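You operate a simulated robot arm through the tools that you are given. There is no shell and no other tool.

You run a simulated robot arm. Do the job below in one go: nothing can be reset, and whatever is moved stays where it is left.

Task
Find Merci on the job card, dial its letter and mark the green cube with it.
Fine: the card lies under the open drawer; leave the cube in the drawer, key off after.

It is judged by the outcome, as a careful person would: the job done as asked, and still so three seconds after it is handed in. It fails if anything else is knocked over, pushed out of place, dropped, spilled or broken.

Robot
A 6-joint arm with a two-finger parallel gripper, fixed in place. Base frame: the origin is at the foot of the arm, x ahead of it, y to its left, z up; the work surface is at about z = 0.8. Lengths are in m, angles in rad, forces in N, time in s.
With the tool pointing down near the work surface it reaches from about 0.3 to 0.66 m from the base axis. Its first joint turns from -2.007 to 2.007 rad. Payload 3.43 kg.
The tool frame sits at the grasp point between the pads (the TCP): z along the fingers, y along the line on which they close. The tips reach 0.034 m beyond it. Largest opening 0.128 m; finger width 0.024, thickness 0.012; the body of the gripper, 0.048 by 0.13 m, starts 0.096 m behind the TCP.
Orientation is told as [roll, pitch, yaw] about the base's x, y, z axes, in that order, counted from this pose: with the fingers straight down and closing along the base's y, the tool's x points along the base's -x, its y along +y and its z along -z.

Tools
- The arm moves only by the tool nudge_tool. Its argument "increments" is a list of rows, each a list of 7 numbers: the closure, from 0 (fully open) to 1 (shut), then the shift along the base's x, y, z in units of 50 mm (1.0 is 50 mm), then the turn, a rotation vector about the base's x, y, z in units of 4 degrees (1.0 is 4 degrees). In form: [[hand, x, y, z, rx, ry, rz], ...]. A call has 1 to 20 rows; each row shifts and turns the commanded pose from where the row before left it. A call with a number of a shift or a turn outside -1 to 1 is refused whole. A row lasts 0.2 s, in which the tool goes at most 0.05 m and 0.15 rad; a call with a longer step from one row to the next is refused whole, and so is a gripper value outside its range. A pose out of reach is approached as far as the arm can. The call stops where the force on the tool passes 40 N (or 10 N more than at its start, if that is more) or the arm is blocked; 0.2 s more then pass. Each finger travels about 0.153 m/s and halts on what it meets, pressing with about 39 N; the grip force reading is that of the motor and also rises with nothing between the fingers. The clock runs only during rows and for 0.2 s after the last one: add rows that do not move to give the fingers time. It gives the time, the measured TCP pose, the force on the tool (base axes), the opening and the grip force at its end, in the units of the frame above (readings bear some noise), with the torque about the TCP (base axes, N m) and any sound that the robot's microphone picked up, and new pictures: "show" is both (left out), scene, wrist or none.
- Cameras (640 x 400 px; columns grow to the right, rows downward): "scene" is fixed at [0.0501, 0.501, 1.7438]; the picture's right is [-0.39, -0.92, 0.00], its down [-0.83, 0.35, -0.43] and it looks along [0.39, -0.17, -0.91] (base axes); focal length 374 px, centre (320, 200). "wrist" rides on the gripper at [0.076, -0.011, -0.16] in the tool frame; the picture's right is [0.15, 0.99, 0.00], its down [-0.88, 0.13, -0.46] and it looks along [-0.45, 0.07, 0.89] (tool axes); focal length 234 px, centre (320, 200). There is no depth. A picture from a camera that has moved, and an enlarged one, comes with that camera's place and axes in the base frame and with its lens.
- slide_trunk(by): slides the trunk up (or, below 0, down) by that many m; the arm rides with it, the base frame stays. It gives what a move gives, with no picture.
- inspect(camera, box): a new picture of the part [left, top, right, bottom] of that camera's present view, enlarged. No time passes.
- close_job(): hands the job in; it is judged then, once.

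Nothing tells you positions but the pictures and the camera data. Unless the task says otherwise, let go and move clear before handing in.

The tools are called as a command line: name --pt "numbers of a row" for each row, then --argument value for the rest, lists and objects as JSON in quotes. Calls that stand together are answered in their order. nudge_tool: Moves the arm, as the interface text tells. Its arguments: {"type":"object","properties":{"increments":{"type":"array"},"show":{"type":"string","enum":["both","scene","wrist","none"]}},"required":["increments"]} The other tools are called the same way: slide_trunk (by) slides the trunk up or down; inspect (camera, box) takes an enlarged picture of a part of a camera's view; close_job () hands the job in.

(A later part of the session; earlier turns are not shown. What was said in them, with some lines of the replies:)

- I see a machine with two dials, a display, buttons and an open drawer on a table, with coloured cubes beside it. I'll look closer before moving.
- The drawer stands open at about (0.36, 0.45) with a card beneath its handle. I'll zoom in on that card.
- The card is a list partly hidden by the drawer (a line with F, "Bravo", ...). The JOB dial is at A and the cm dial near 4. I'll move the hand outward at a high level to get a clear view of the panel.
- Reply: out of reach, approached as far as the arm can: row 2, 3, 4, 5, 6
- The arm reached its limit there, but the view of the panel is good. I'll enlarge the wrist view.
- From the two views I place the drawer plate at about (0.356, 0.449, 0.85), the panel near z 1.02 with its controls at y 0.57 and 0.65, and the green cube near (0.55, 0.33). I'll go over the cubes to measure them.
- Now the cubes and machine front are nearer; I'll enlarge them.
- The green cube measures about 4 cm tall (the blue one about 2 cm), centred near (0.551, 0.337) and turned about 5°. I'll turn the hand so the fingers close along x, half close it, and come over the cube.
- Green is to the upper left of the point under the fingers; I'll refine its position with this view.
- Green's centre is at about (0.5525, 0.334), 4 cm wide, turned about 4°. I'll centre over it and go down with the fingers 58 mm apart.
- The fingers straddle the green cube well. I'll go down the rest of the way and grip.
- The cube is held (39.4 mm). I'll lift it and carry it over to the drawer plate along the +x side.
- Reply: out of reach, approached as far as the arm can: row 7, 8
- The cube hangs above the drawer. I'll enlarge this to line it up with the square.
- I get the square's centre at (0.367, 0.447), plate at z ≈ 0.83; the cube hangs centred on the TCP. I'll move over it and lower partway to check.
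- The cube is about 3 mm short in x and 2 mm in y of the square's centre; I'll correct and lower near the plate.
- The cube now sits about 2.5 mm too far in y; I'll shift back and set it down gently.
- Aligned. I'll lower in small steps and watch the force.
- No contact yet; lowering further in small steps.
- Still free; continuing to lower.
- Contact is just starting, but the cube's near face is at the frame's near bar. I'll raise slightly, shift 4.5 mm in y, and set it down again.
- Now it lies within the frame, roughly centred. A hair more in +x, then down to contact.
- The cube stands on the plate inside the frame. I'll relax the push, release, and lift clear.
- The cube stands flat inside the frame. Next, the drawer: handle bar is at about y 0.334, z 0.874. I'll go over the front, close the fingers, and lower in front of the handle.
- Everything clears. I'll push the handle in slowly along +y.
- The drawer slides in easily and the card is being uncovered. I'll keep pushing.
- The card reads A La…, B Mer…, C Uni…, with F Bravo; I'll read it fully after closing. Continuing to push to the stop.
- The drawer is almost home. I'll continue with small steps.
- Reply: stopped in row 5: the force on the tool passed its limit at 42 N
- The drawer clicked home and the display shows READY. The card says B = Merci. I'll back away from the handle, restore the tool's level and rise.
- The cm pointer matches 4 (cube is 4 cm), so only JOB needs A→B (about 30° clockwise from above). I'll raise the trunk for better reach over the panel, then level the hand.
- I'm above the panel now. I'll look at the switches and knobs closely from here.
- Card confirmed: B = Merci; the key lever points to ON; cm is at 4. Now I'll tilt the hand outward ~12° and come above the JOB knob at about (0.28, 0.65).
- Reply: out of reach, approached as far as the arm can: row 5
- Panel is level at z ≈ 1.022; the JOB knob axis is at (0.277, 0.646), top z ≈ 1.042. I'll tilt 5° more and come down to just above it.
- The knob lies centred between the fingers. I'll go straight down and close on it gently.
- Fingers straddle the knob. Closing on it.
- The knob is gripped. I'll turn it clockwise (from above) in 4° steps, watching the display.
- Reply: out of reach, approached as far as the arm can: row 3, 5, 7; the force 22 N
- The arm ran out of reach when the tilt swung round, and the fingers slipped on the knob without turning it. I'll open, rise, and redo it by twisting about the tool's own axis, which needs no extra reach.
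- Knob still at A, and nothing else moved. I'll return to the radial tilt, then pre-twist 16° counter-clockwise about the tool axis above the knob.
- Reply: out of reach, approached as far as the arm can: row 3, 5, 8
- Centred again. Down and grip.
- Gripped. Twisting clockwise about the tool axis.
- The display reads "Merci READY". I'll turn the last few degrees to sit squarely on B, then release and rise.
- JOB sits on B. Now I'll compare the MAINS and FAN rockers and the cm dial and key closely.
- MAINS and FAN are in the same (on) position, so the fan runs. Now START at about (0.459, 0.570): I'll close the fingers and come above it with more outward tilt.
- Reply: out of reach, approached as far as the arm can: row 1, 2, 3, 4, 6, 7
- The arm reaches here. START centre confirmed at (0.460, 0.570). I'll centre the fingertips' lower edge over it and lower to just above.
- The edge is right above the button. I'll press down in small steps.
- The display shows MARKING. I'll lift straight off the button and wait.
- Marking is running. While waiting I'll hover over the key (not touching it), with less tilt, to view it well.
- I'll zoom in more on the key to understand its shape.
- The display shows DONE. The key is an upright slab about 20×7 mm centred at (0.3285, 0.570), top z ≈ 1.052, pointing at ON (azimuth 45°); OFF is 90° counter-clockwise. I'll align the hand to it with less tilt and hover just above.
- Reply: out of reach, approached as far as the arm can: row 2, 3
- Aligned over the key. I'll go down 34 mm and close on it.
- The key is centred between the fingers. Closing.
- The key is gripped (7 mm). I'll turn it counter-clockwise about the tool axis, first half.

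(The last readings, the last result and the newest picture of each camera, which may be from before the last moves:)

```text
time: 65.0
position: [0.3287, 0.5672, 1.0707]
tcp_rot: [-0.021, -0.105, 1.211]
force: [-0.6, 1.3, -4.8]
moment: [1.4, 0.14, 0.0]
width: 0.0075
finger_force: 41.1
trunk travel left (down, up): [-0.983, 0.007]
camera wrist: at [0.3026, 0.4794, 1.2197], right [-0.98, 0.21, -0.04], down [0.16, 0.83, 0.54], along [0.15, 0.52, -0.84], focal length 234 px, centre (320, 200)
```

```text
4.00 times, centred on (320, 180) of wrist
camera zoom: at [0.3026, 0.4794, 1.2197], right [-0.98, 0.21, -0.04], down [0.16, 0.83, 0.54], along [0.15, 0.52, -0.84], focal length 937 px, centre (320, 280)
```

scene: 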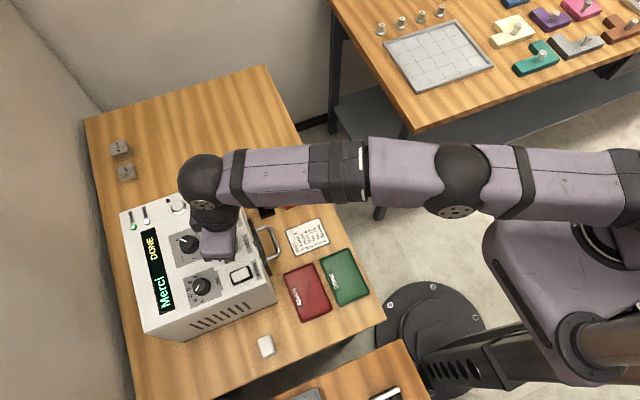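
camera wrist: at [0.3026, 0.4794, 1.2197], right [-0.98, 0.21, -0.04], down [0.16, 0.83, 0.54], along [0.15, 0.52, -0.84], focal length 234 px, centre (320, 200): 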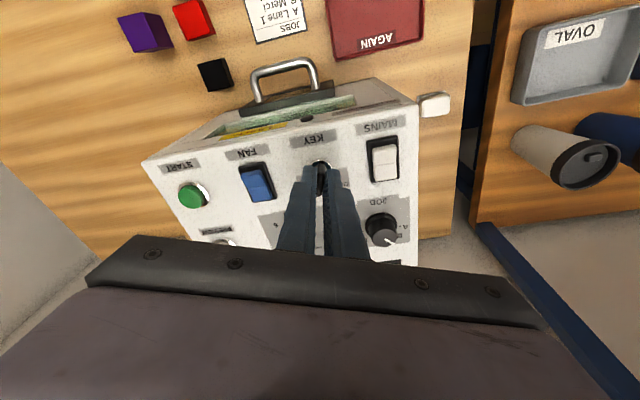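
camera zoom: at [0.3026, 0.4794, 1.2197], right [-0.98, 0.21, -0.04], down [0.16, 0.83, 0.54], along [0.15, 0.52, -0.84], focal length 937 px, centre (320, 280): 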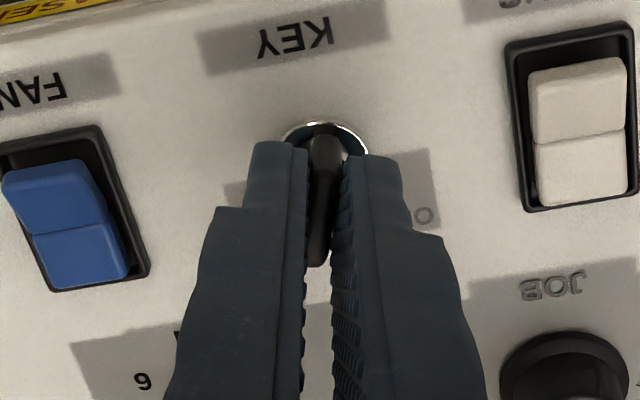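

It is turning (now at ~24°), but a lean moment is building, so I'll continue by turning about the vertical instead.

nudge_tool --pt "0.97 0 0 0 0 0 1" --pt "0.97 0 0 0 0 0 1" --pt "0.97 0 0 0 0 0 1" --pt "0.97 0 0 0 0 0 1" --pt "0.97 0 0 0 0 0 1" --pt "0.97 0 0 0 0 0 1"

inspect --camera "wrist" --box '[270, 130, 370, 230]'

```text
time: 66.4
position: [0.33, 0.5674, 1.0693]
tcp_rot: [-0.023, -0.103, 1.63]
force: [3.8, 3.3, -7.7]
moment: [1.18, 0.51, -0.01]
width: 0.0068
finger_force: 40.7
trunk travel left (down, up): [-0.983, 0.007]
camera wrist: at [0.3428, 0.4766, 1.22], right [-0.98, -0.2, -0.04], down [-0.19, 0.82, 0.54], along [-0.08, 0.54, -0.84], focal length 234 px, centre (320, 200)
```

scene: 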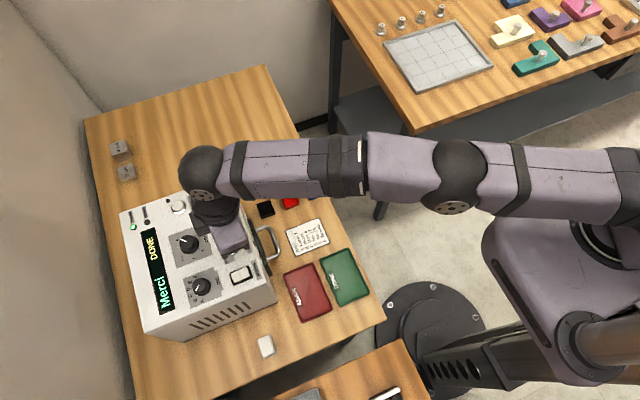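
wrist: 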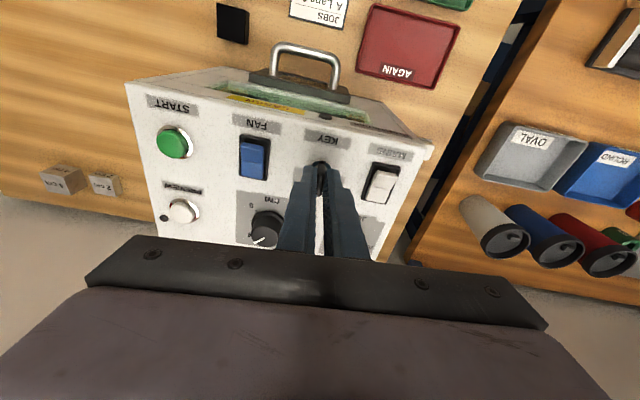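

```text
4.00 times, centred on (320, 180) of wrist
camera zoom: at [0.3428, 0.4766, 1.22], right [-0.98, -0.2, -0.04], down [-0.19, 0.82, 0.54], along [-0.08, 0.54, -0.84], focal length 937 px, centre (320, 280)
```

zoom: 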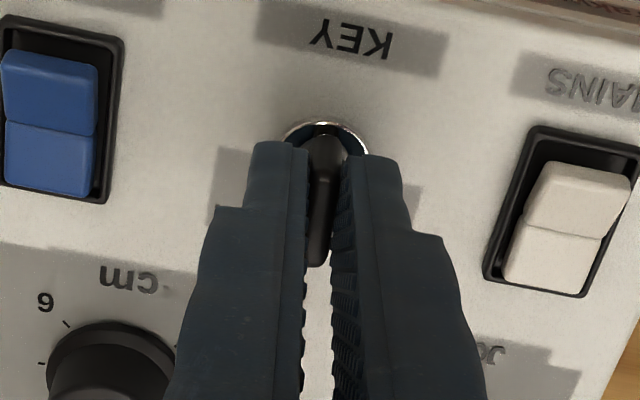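

The key follows and the READY lamp has gone out. Continuing toward OFF.

nudge_tool --pt "0.97 0 0 0 0 0 1" --pt "0.97 0 0 0 0 0 1" --pt "0.97 0 0 0 0 0 1" --pt "0.97 0 0 0 0 0 1" --pt "0.97 0 0 0 0 0 1" --pt "0.97 0 0 0 0 0 1"

inspect --camera "scene" --box '[110, 190, 270, 320]'

```text
time: 67.8
position: [0.3316, 0.5669, 1.0702]
tcp_rot: [-0.028, -0.104, 2.046]
force: [22.0, 16.1, -3.9]
moment: [-0.72, -0.44, -0.12]
width: 0.0073
finger_force: 41.1
out of reach, approached as far as the arm can: row 5
trunk travel left (down, up): [-0.983, 0.007]
camera wrist: at [0.3799, 0.489, 1.2198], right [-0.81, -0.58, -0.04], down [-0.51, 0.67, 0.54], along [-0.29, 0.46, -0.84], focal length 234 px, centre (320, 200)
```

scene: 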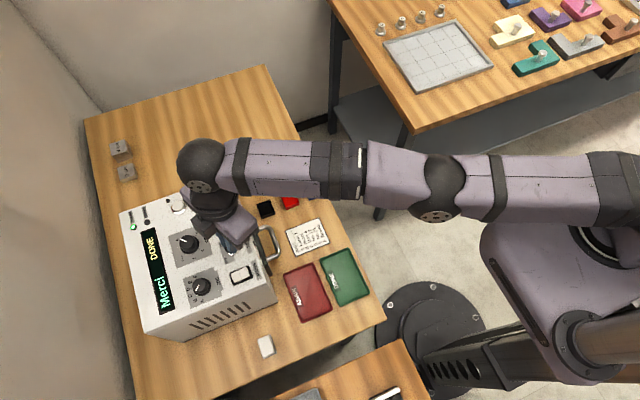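
wrist: 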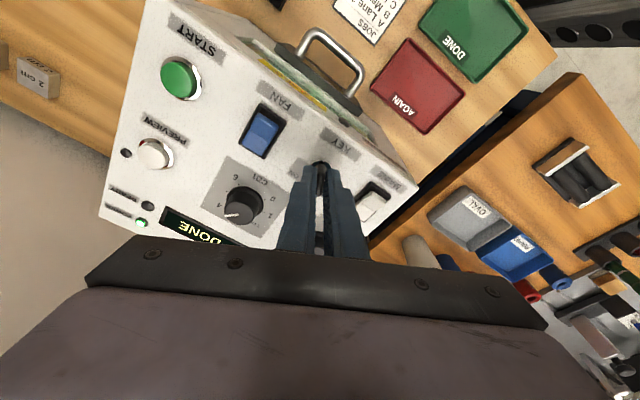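

```text
3.08 times, centred on (190, 255) of scene
camera zoom: at [0.0501, 0.501, 1.7438], right [-0.39, -0.92, 0.0], down [-0.83, 0.35, -0.43], along [0.39, -0.17, -0.91], focal length 1150 px, centre (720, 31)
```

zoom: 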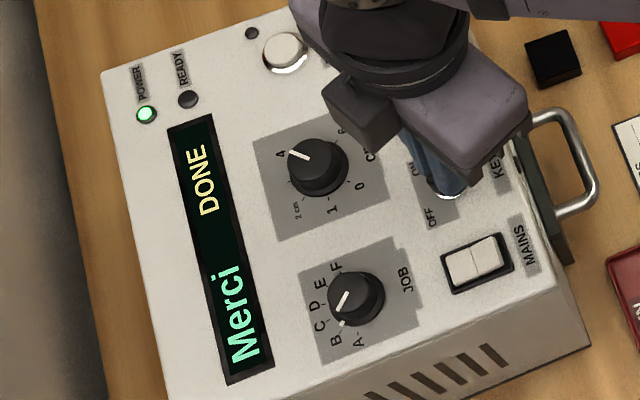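

READY is off. There is some side load; I'll shift ~2 mm to relieve it and turn the last part to OFF.

nudge_tool --pt "0.97 0.03 0.022 0 0 0 0" --pt "0.97 0.02 0.012 0 0 0 1" --pt "0.97 0.01 0.008 0 0 0 1" --pt "0.97 0 0 0 0 0 0" --show "wrist"

inspect --camera "wrist" --box '[270, 130, 370, 230]'

```text
time: 68.8
position: [0.332, 0.5679, 1.0701]
tcp_rot: [-0.033, -0.108, 2.188]
force: [22.2, 23.3, -0.1]
moment: [-0.76, -0.87, -0.11]
width: 0.0072
finger_force: 40.9
out of reach, approached as far as the arm can: row 2
trunk travel left (down, up): [-0.983, 0.007]
camera wrist: at [0.3907, 0.4959, 1.2196], right [-0.72, -0.69, -0.05], down [-0.6, 0.59, 0.54], along [-0.35, 0.42, -0.84], focal length 234 px, centre (320, 200)
```

wrist: 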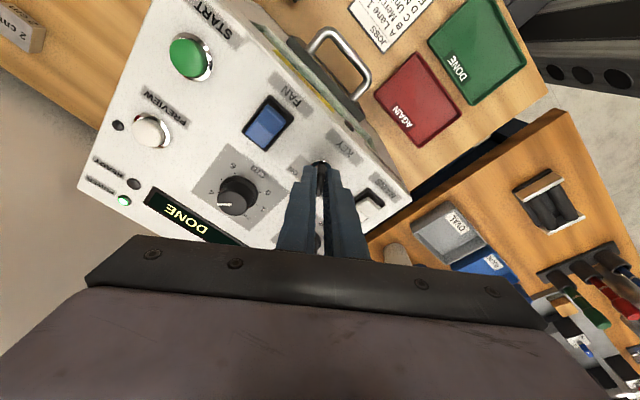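

```text
4.00 times, centred on (320, 180) of wrist
camera zoom: at [0.3907, 0.4959, 1.2196], right [-0.72, -0.69, -0.05], down [-0.6, 0.59, 0.54], along [-0.35, 0.42, -0.84], focal length 937 px, centre (320, 280)
```

zoom: 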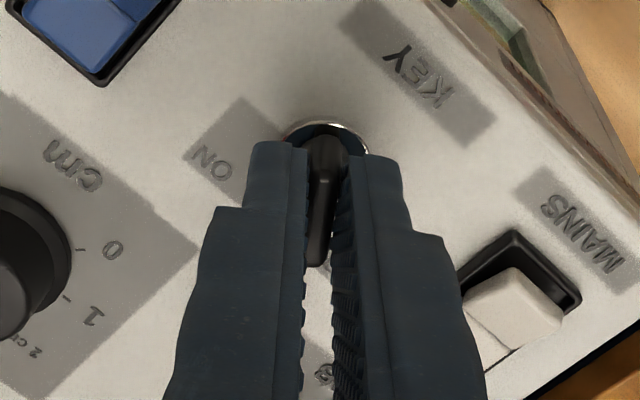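

The arm is at its reach limit in this tilt. The key has turned ~80°; I'll release, rise, and look at where it rests.

nudge_tool --pt "0.85 0 0 0 0 0 0" --pt "0.65 0 0 0 0 0 0" --pt "0.65 0 0 0 0 0 0" --pt "0.65 0 0 0.4 0 0 0" --pt "0.65 -0.2 -0.3 0.4 0 0 0" --pt "0.65 -0.2 -0.3 0.2 0 0 0"

inspect --camera "wrist" --box '[270, 130, 370, 230]'

inspect --camera "scene" --box '[200, 210, 280, 270]'

```text
time: 70.2
position: [0.3039, 0.5293, 1.1207]
tcp_rot: [-0.026, -0.105, 2.187]
force: [0.4, 0.3, -0.1]
moment: [0.03, 0.01, 0.02]
width: 0.0448
finger_force: 0.1
out of reach, approached as far as the arm can: row 4
trunk travel left (down, up): [-0.983, 0.007]
camera wrist: at [0.3636, 0.4588, 1.2707], right [-0.72, -0.69, -0.04], down [-0.59, 0.59, 0.54], along [-0.35, 0.41, -0.84], focal length 234 px, centre (320, 200)
```

scene: 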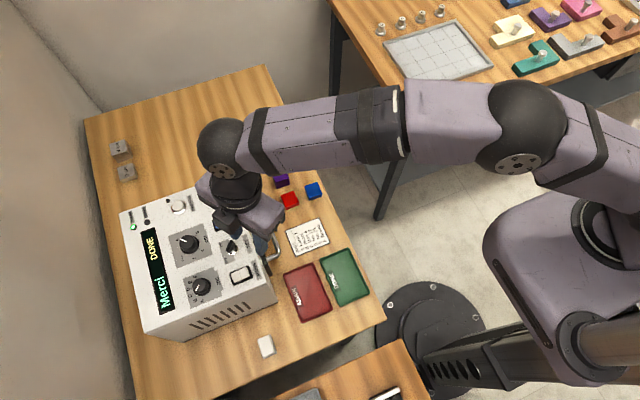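
wrist: 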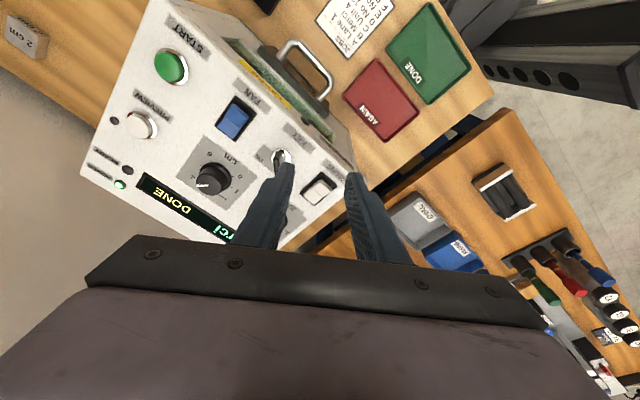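

```text
4.00 times, centred on (320, 180) of wrist
camera zoom: at [0.3636, 0.4588, 1.2707], right [-0.72, -0.69, -0.04], down [-0.59, 0.59, 0.54], along [-0.35, 0.41, -0.84], focal length 937 px, centre (320, 280)
```

zoom: 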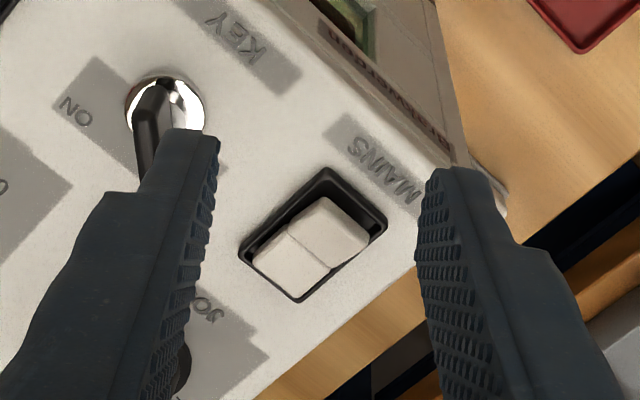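

```text
6.67 times, centred on (240, 240) of scene
camera zoom: at [0.0501, 0.501, 1.7438], right [-0.39, -0.92, 0.0], down [-0.83, 0.35, -0.43], along [0.39, -0.17, -0.91], focal length 2492 px, centre (853, -67)
```

zoom: 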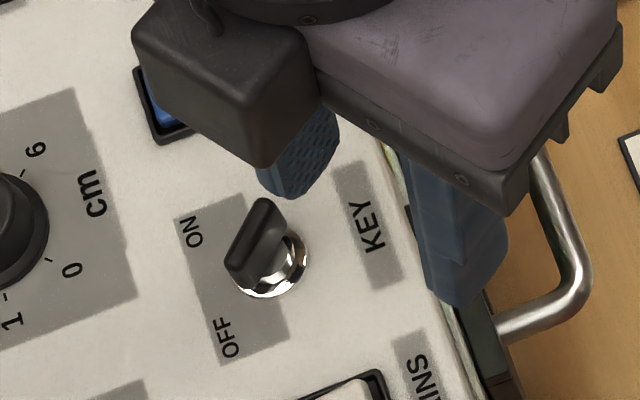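

The key slab now points at OFF (azimuth ≈134°, 90° from before) and READY is dark. I'll move the hand well clear and check everything.

nudge_tool --pt "0.65 -0.1 -0.6 0.4 0 0 0" --pt "0.65 -0.1 -0.7 0.4 0 0 0" --pt "0.65 -0.1 -0.8 0.3 0 0 0" --pt "0.65 -0.1 -0.8 0.2 0 0 0" --pt "0.65 -0.1 -0.8 0.2 0 0 0" --pt "0.65 0 -0.8 0 0 0 0"

inspect --camera "scene" --box '[110, 170, 270, 310]'

inspect --camera "scene" --box '[210, 220, 260, 270]'

inspect --camera "scene" --box '[230, 150, 380, 330]'

inspect --camera "wrist" --box '[100, 60, 400, 260]'

```text
time: 71.6
position: [0.2824, 0.3029, 1.1943]
tcp_rot: [-0.024, -0.104, 2.187]
force: [-0.7, 0.4, 0.0]
moment: [0.03, 0.02, -0.01]
width: 0.0446
finger_force: 0.1
trunk travel left (down, up): [-0.983, 0.007]
camera wrist: at [0.3407, 0.2321, 1.3431], right [-0.72, -0.69, -0.04], down [-0.59, 0.59, 0.54], along [-0.35, 0.42, -0.84], focal length 234 px, centre (320, 200)
```

scene: 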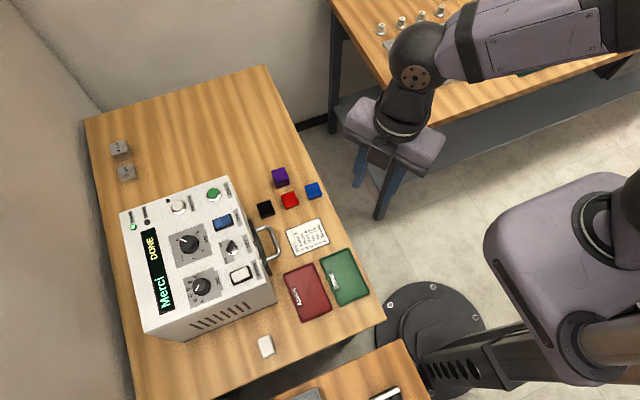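
wrist: 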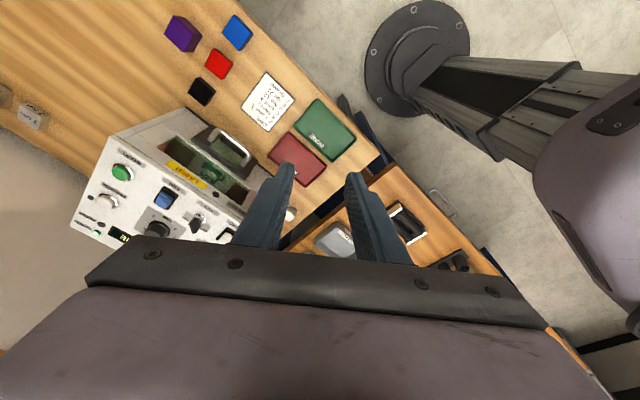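

```text
2.86 times, centred on (190, 240) of scene
camera zoom: at [0.0501, 0.501, 1.7438], right [-0.39, -0.92, 0.0], down [-0.83, 0.35, -0.43], along [0.39, -0.17, -0.91], focal length 1068 px, centre (691, 86)
```

zoom: 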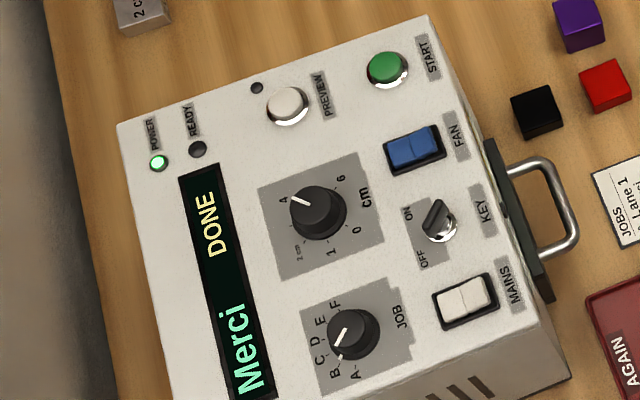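

```text
8.00 times, centred on (235, 245) of scene
camera zoom: at [0.0501, 0.501, 1.7438], right [-0.39, -0.92, 0.0], down [-0.83, 0.35, -0.43], along [0.39, -0.17, -0.91], focal length 2991 px, centre (1000, -160)
```

zoom: 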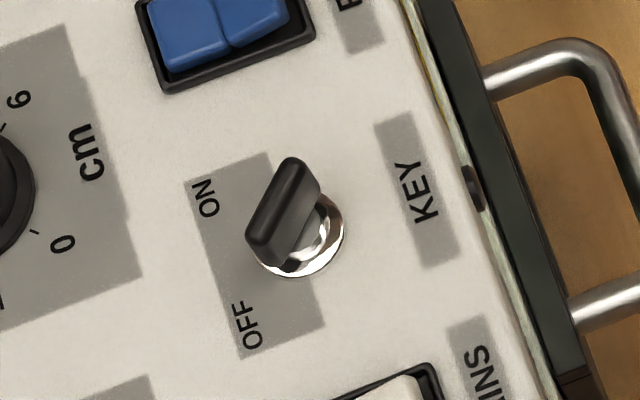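

```text
2.22 times, centred on (305, 240) of scene
camera zoom: at [0.0501, 0.501, 1.7438], right [-0.39, -0.92, 0.0], down [-0.83, 0.35, -0.43], along [0.39, -0.17, -0.91], focal length 831 px, centre (353, 111)
```

zoom: 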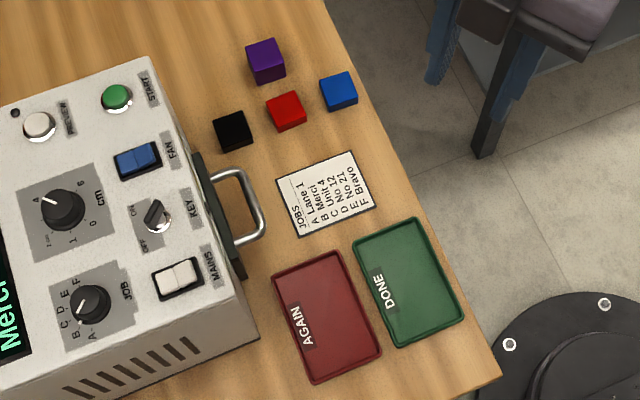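

```text
2.00 times, centred on (250, 160) of wrist
camera zoom: at [0.3407, 0.2321, 1.3431], right [-0.72, -0.69, -0.04], down [-0.59, 0.59, 0.54], along [-0.35, 0.42, -0.84], focal length 468 px, centre (460, 280)
```

zoom: 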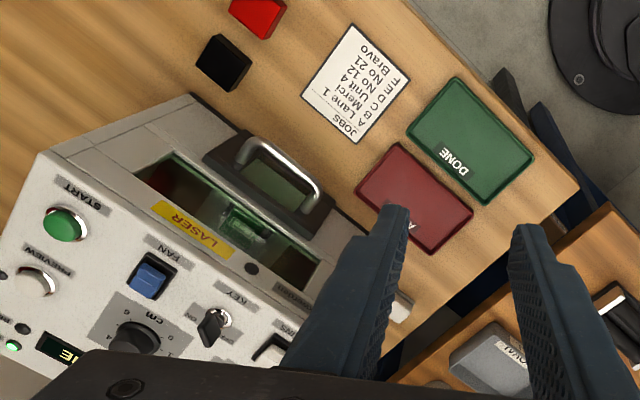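

All is in order, but the key might be ~10° short of the OFF stop. I'll re-grip it carefully with a better tilt to make sure it's fully at OFF.

nudge_tool --pt "0.65 0.15 0.8 -0.3 0.58 0.235 0" --pt "0.65 0.15 0.8 -0.3 0.58 0.235 0" --pt "0.65 0.15 0.9 -0.25 0 0 0" --pt "0.65 0.15 0.9 -0.25 0 0 0" --pt "0.65 0.15 0.9 -0.25 0 0 0" --pt "0.65 0.1 0.5 -0.2 0 0 0" --pt "0.65 0.11 0.44 -0.14 0 0 0" --pt "0.65 0 0 0 0 0 0"

inspect --camera "wrist" --box '[270, 130, 370, 230]'

```text
time: 73.4
position: [0.3282, 0.5672, 1.1087]
tcp_rot: [-0.043, -0.189, 2.19]
force: [-0.2, -0.4, 0.2]
moment: [0.05, -0.02, 0.0]
width: 0.0448
finger_force: 0.1
trunk travel left (down, up): [-0.983, 0.007]
camera wrist: at [0.3919, 0.4842, 1.2508], right [-0.73, -0.68, -0.07], down [-0.58, 0.55, 0.61], along [-0.38, 0.48, -0.79], focal length 234 px, centre (320, 200)
```

scene: 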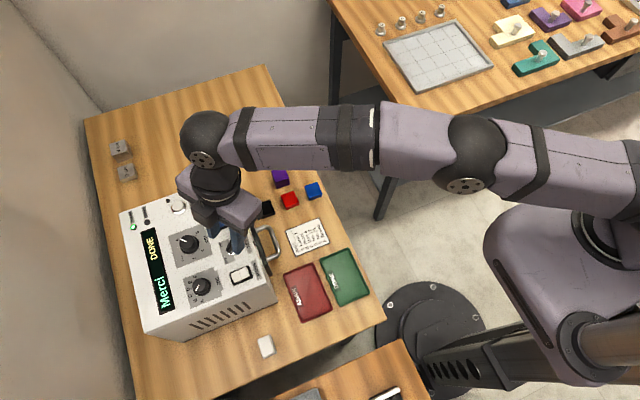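
wrist: 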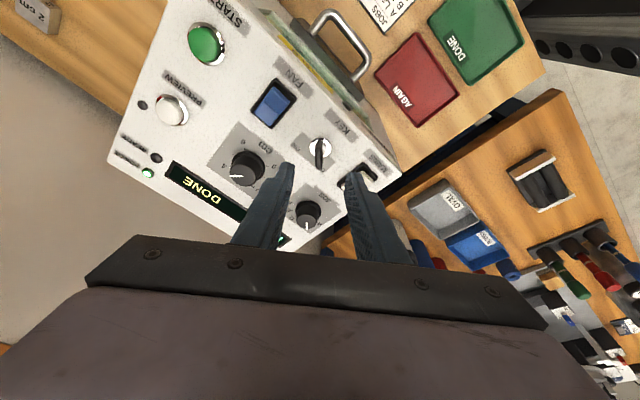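

```text
4.00 times, centred on (320, 180) of wrist
camera zoom: at [0.3919, 0.4842, 1.2508], right [-0.73, -0.68, -0.07], down [-0.58, 0.55, 0.61], along [-0.38, 0.48, -0.79], focal length 937 px, centre (320, 280)
```

zoom: 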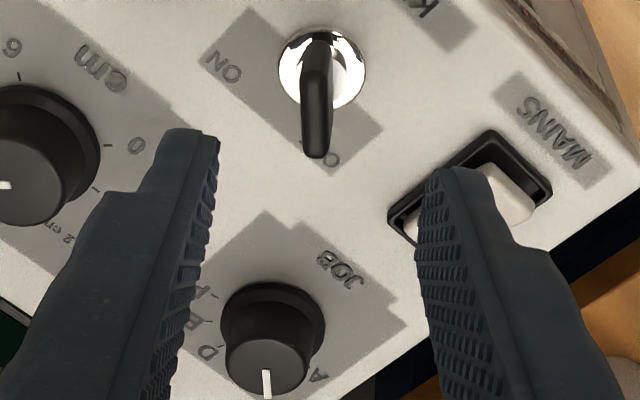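

The key rests at about azimuth 125–129°, so it's just short of 135°. I'll narrow the fingers (to stay clear of MAINS), go down and grip it.

nudge_tool --pt "0.8 0.05 -0.03 0 0 0 0" --pt "0.8 0 0 -0.25 0 0 0" --pt "0.8 0 0 -0.25 0 0 0" --pt "0.8 0 0 -0.25 0 0 0" --pt "0.8 0 0 0 0 0 0"

inspect --camera "wrist" --box '[270, 130, 370, 230]'

```text
time: 74.6
position: [0.3303, 0.5648, 1.0716]
tcp_rot: [-0.042, -0.19, 2.191]
force: [0.5, -0.3, -0.2]
moment: [0.0, -0.01, -0.01]
width: 0.0252
finger_force: 0.1
trunk travel left (down, up): [-0.983, 0.007]
camera wrist: at [0.3951, 0.4823, 1.2144], right [-0.73, -0.68, -0.07], down [-0.58, 0.55, 0.61], along [-0.38, 0.48, -0.79], focal length 234 px, centre (320, 200)
```

scene: 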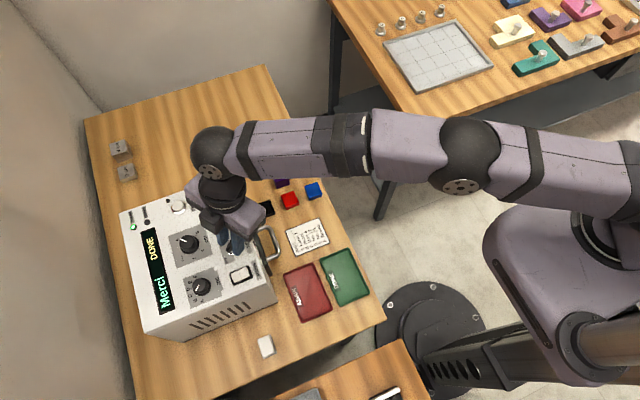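
wrist: 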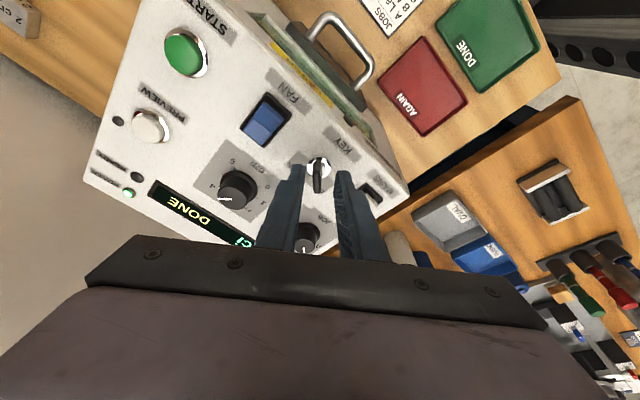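

```text
4.00 times, centred on (320, 180) of wrist
camera zoom: at [0.3951, 0.4823, 1.2144], right [-0.73, -0.68, -0.07], down [-0.58, 0.55, 0.61], along [-0.38, 0.48, -0.79], focal length 937 px, centre (320, 280)
```

zoom: 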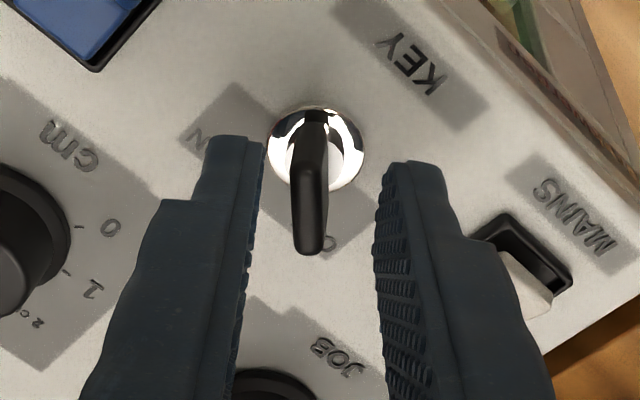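

Well placed; slight side shift, then close.

nudge_tool --pt "0.8 0.025 0.02 0 0 0 0" --pt "0.9 0 0 0 0 0 0" --pt "0.97 0 0 0 0 0 0" --pt "0.97 0 0 0 0 0 0" --pt "0.97 0 0 0 0.076 -0.179 0.97" --show "wrist"

nudge_tool --pt "0.97 0 0 0 0.076 -0.179 0.97" --pt "0.97 0 0 0 0 0 0" --show "none"

```text
time: 75.8
position: [0.3326, 0.5661, 1.0742]
tcp_rot: [-0.055, -0.187, 2.26]
force: [3.4, -0.1, -1.5]
moment: [0.71, 1.02, -0.02]
width: 0.0075
finger_force: 41.0
trunk travel left (down, up): [-0.983, 0.007]
camera wrist: at [0.4013, 0.4869, 1.216], right [-0.68, -0.73, -0.08], down [-0.62, 0.51, 0.6], along [-0.4, 0.46, -0.79], focal length 234 px, centre (320, 200)
```

wrist: 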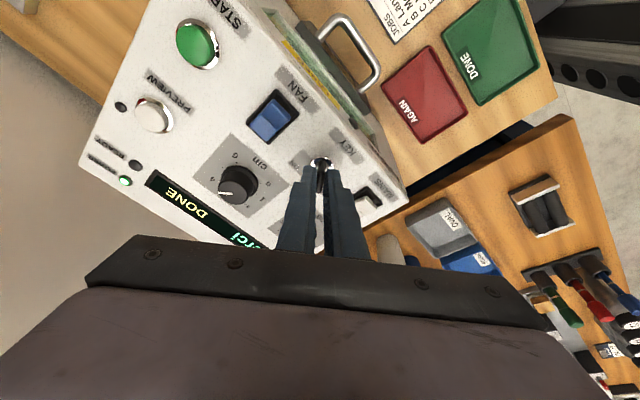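

```text
time: 76.4
position: [0.3329, 0.5653, 1.074]
tcp_rot: [-0.068, -0.182, 2.33]
force: [1.8, -1.0, -1.7]
moment: [0.53, 1.06, 0.01]
width: 0.0072
finger_force: 41.5
trunk travel left (down, up): [-0.983, 0.007]
```

No stop felt yet; one more small turn.

nudge_tool --pt "0.97 0 0 0 0.04 -0.09 0.49" --pt "0.97 0 0 0 0 0 0" --show "none"

nudge_tool --pt "0.97 0 0 0 0.04 -0.09 0.49" --pt "0.97 0 0 0 0 0 0" --show "both"

```text
time: 77.0
position: [0.3338, 0.5662, 1.0733]
tcp_rot: [-0.076, -0.179, 2.366]
force: [2.3, -3.7, -1.9]
moment: [0.31, 1.0, -0.14]
width: 0.0073
finger_force: 41.6
trunk travel left (down, up): [-0.983, 0.007]
```

```text
time: 77.6
position: [0.333, 0.5654, 1.0739]
tcp_rot: [-0.082, -0.175, 2.401]
force: [2.0, -4.0, -1.4]
moment: [-0.05, 0.67, -0.95]
width: 0.0074
finger_force: 41.9
trunk travel left (down, up): [-0.983, 0.007]
camera wrist: at [0.4077, 0.4953, 1.2171], right [-0.57, -0.81, -0.11], down [-0.7, 0.41, 0.59], along [-0.44, 0.41, -0.8], focal length 234 px, centre (320, 200)
```

scene: 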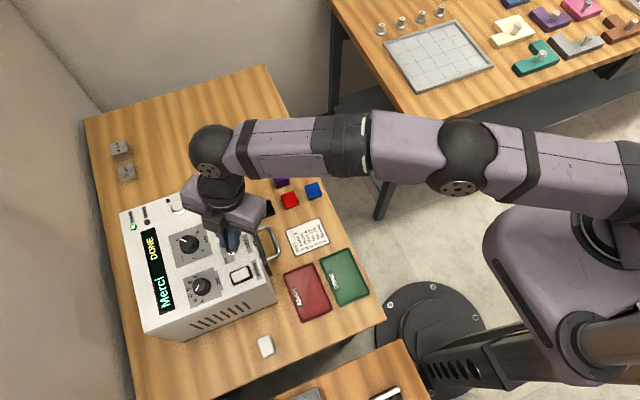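
wrist: 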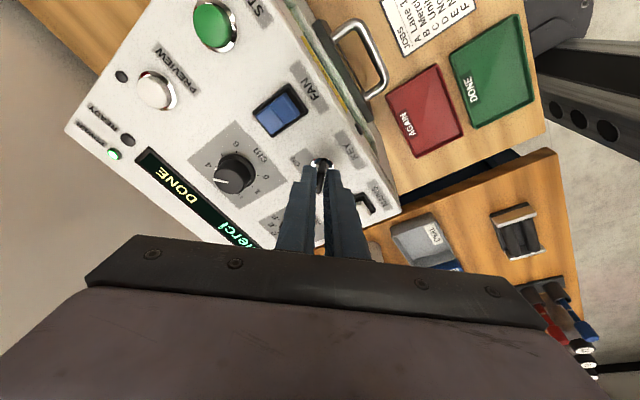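

The stop at OFF is felt (yaw ≈136°). I'll ease off, release and withdraw.

nudge_tool --pt "0.97 0 0 0 -0.04 0.09 -0.49" --pt "0.9 0 0 0 0 0 0" --pt "0.8 0 0 0 0 0 0" --pt "0.8 0 0 0 0 0 0" --pt "0.8 0 0 0.4 0 0 0" --pt "0.8 0 0 0.5 0 0 0" --pt "0.8 0 -0.7 0.4 0 0 0" --pt "0.8 0 -0.8 0.4 0 0 0" --pt "0.8 0 -0.8 0.3 0 0 0" --pt "0.8 0 -0.8 0.2 0 0 0" --pt "0.8 0 -0.8 0 0 0 0" --pt "0.8 0 -0.8 0 0 0 0"

inspect --camera "scene" --box '[110, 170, 270, 310]'

inspect --camera "scene" --box '[210, 220, 260, 270]'

inspect --camera "wrist" --box '[100, 60, 400, 260]'

```text
time: 80.2
position: [0.3272, 0.3269, 1.1856]
tcp_rot: [-0.079, -0.178, 2.366]
force: [-0.1, -1.3, -0.2]
moment: [0.05, -0.02, -0.02]
width: 0.0255
finger_force: 0.0
trunk travel left (down, up): [-0.983, 0.007]
camera wrist: at [0.4002, 0.2543, 1.3293], right [-0.6, -0.8, -0.1], down [-0.68, 0.43, 0.59], along [-0.43, 0.42, -0.8], focal length 234 px, centre (320, 200)
```

scene: 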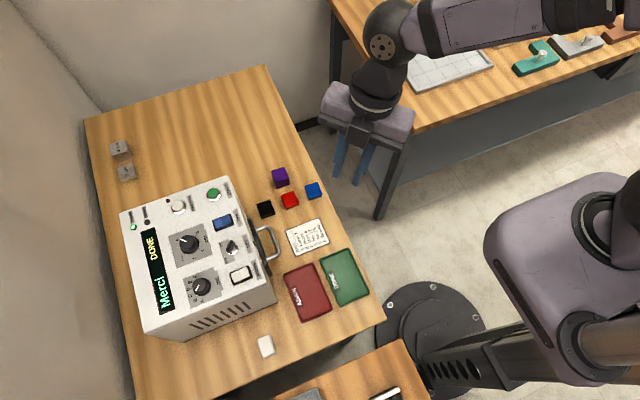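
wrist: 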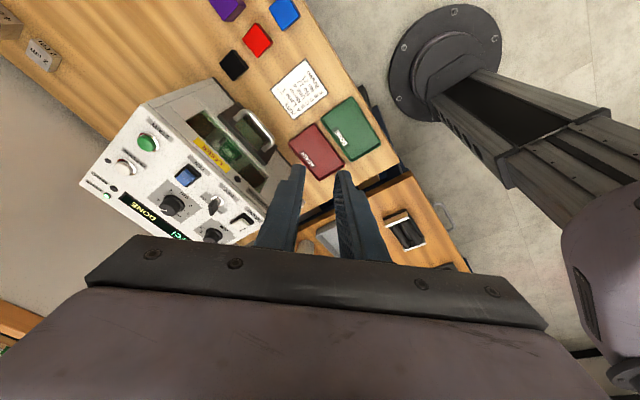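

```text
2.86 times, centred on (190, 240) of scene
camera zoom: at [0.0501, 0.501, 1.7438], right [-0.39, -0.92, 0.0], down [-0.83, 0.35, -0.43], along [0.39, -0.17, -0.91], focal length 1068 px, centre (691, 86)
```

zoom: 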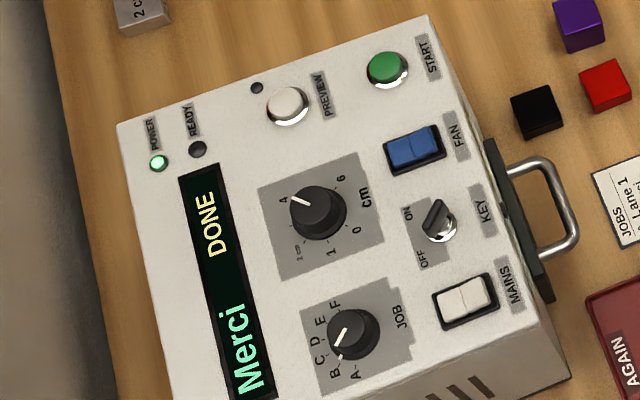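

```text
8.00 times, centred on (235, 245) of scene
camera zoom: at [0.0501, 0.501, 1.7438], right [-0.39, -0.92, 0.0], down [-0.83, 0.35, -0.43], along [0.39, -0.17, -0.91], focal length 2991 px, centre (1000, -160)
```

zoom: 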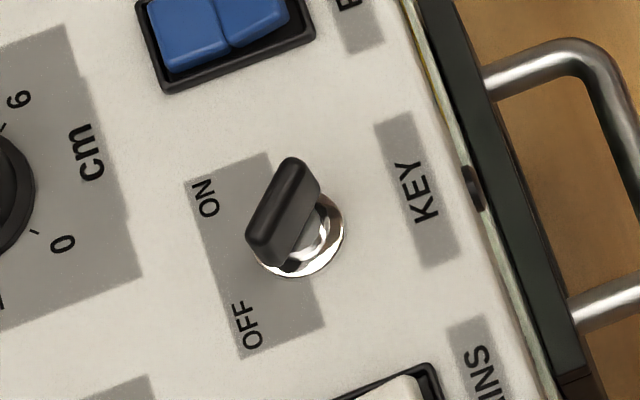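

```text
2.00 times, centred on (250, 160) of wrist
camera zoom: at [0.4002, 0.2543, 1.3293], right [-0.6, -0.8, -0.1], down [-0.68, 0.43, 0.59], along [-0.43, 0.42, -0.8], focal length 468 px, centre (460, 280)
```

zoom: 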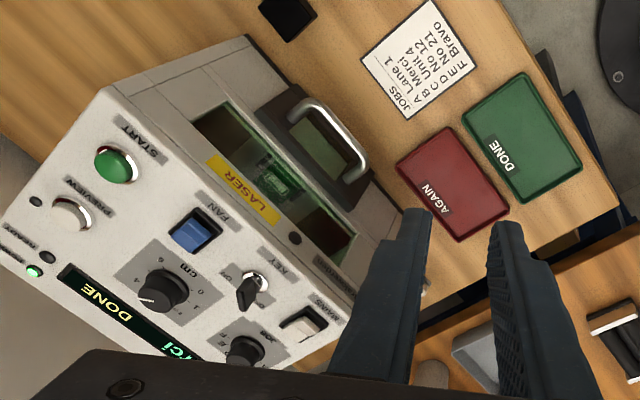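

The key is in the same place as before, so it was already fully OFF. A last look through the window at the cube.

inspect --camera "wrist" --box '[205, 125, 255, 175]'

inspect --camera "scene" --box '[0, 0, 640, 400]'

```text
8.00 times, centred on (230, 150) of wrist
camera zoom: at [0.4002, 0.2543, 1.3293], right [-0.6, -0.8, -0.1], down [-0.68, 0.43, 0.59], along [-0.43, 0.42, -0.8], focal length 1873 px, centre (1040, 600)
```

zoom: 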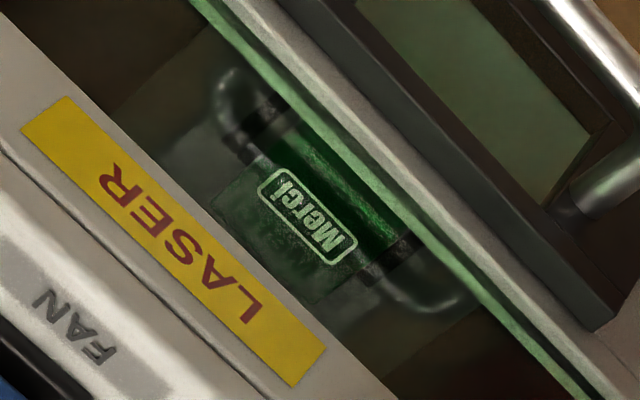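

```text
1.00 times, centred on (320, 200) of scene (not enlarged: the box is as wide or as high as the picture)
camera zoom: at [0.0501, 0.501, 1.7438], right [-0.39, -0.92, 0.0], down [-0.83, 0.35, -0.43], along [0.39, -0.17, -0.91], focal length 374 px, centre (320, 200)
```

zoom: 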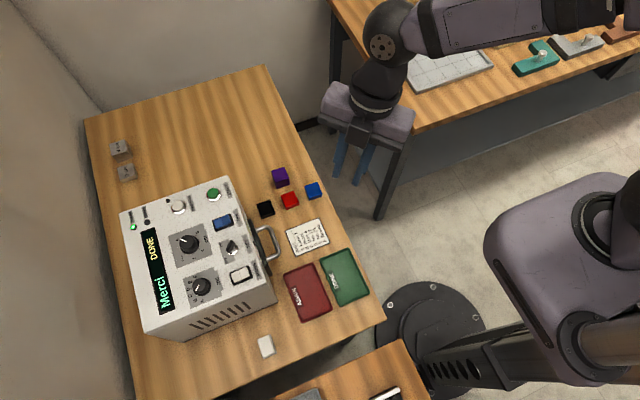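

Through the window the green cube carries a sharp "Merci" mark. It is still in the drawer, the key is off, nothing else has moved, and the hand is clear, so I'm handing in.

close_job

```text
The job is handed in.
```

The green cube is marked "Merci", and I could read the mark clearly through the machine's window before handing in. The cube is still in the drawer, which I closed for the marking and left closed, and the key is off.

- **Letter:** the card lists Merci as B, so I turned the JOB dial from A to B and the display showed "Merci". On the first try the fingers slipped on the knob, but the dial did not move.
- **Height setting:** I left the cm dial at 4, which matches the 4 cm cube.
- **Key:** the first turn stopped when the arm ran out of reach, so I gripped the key again and turned it until I felt the stop. The READY lamp is out.
- **Everything else:** the other cubes, the trays, the card and the machine are where they were. MAINS and FAN are still on, as I found them.
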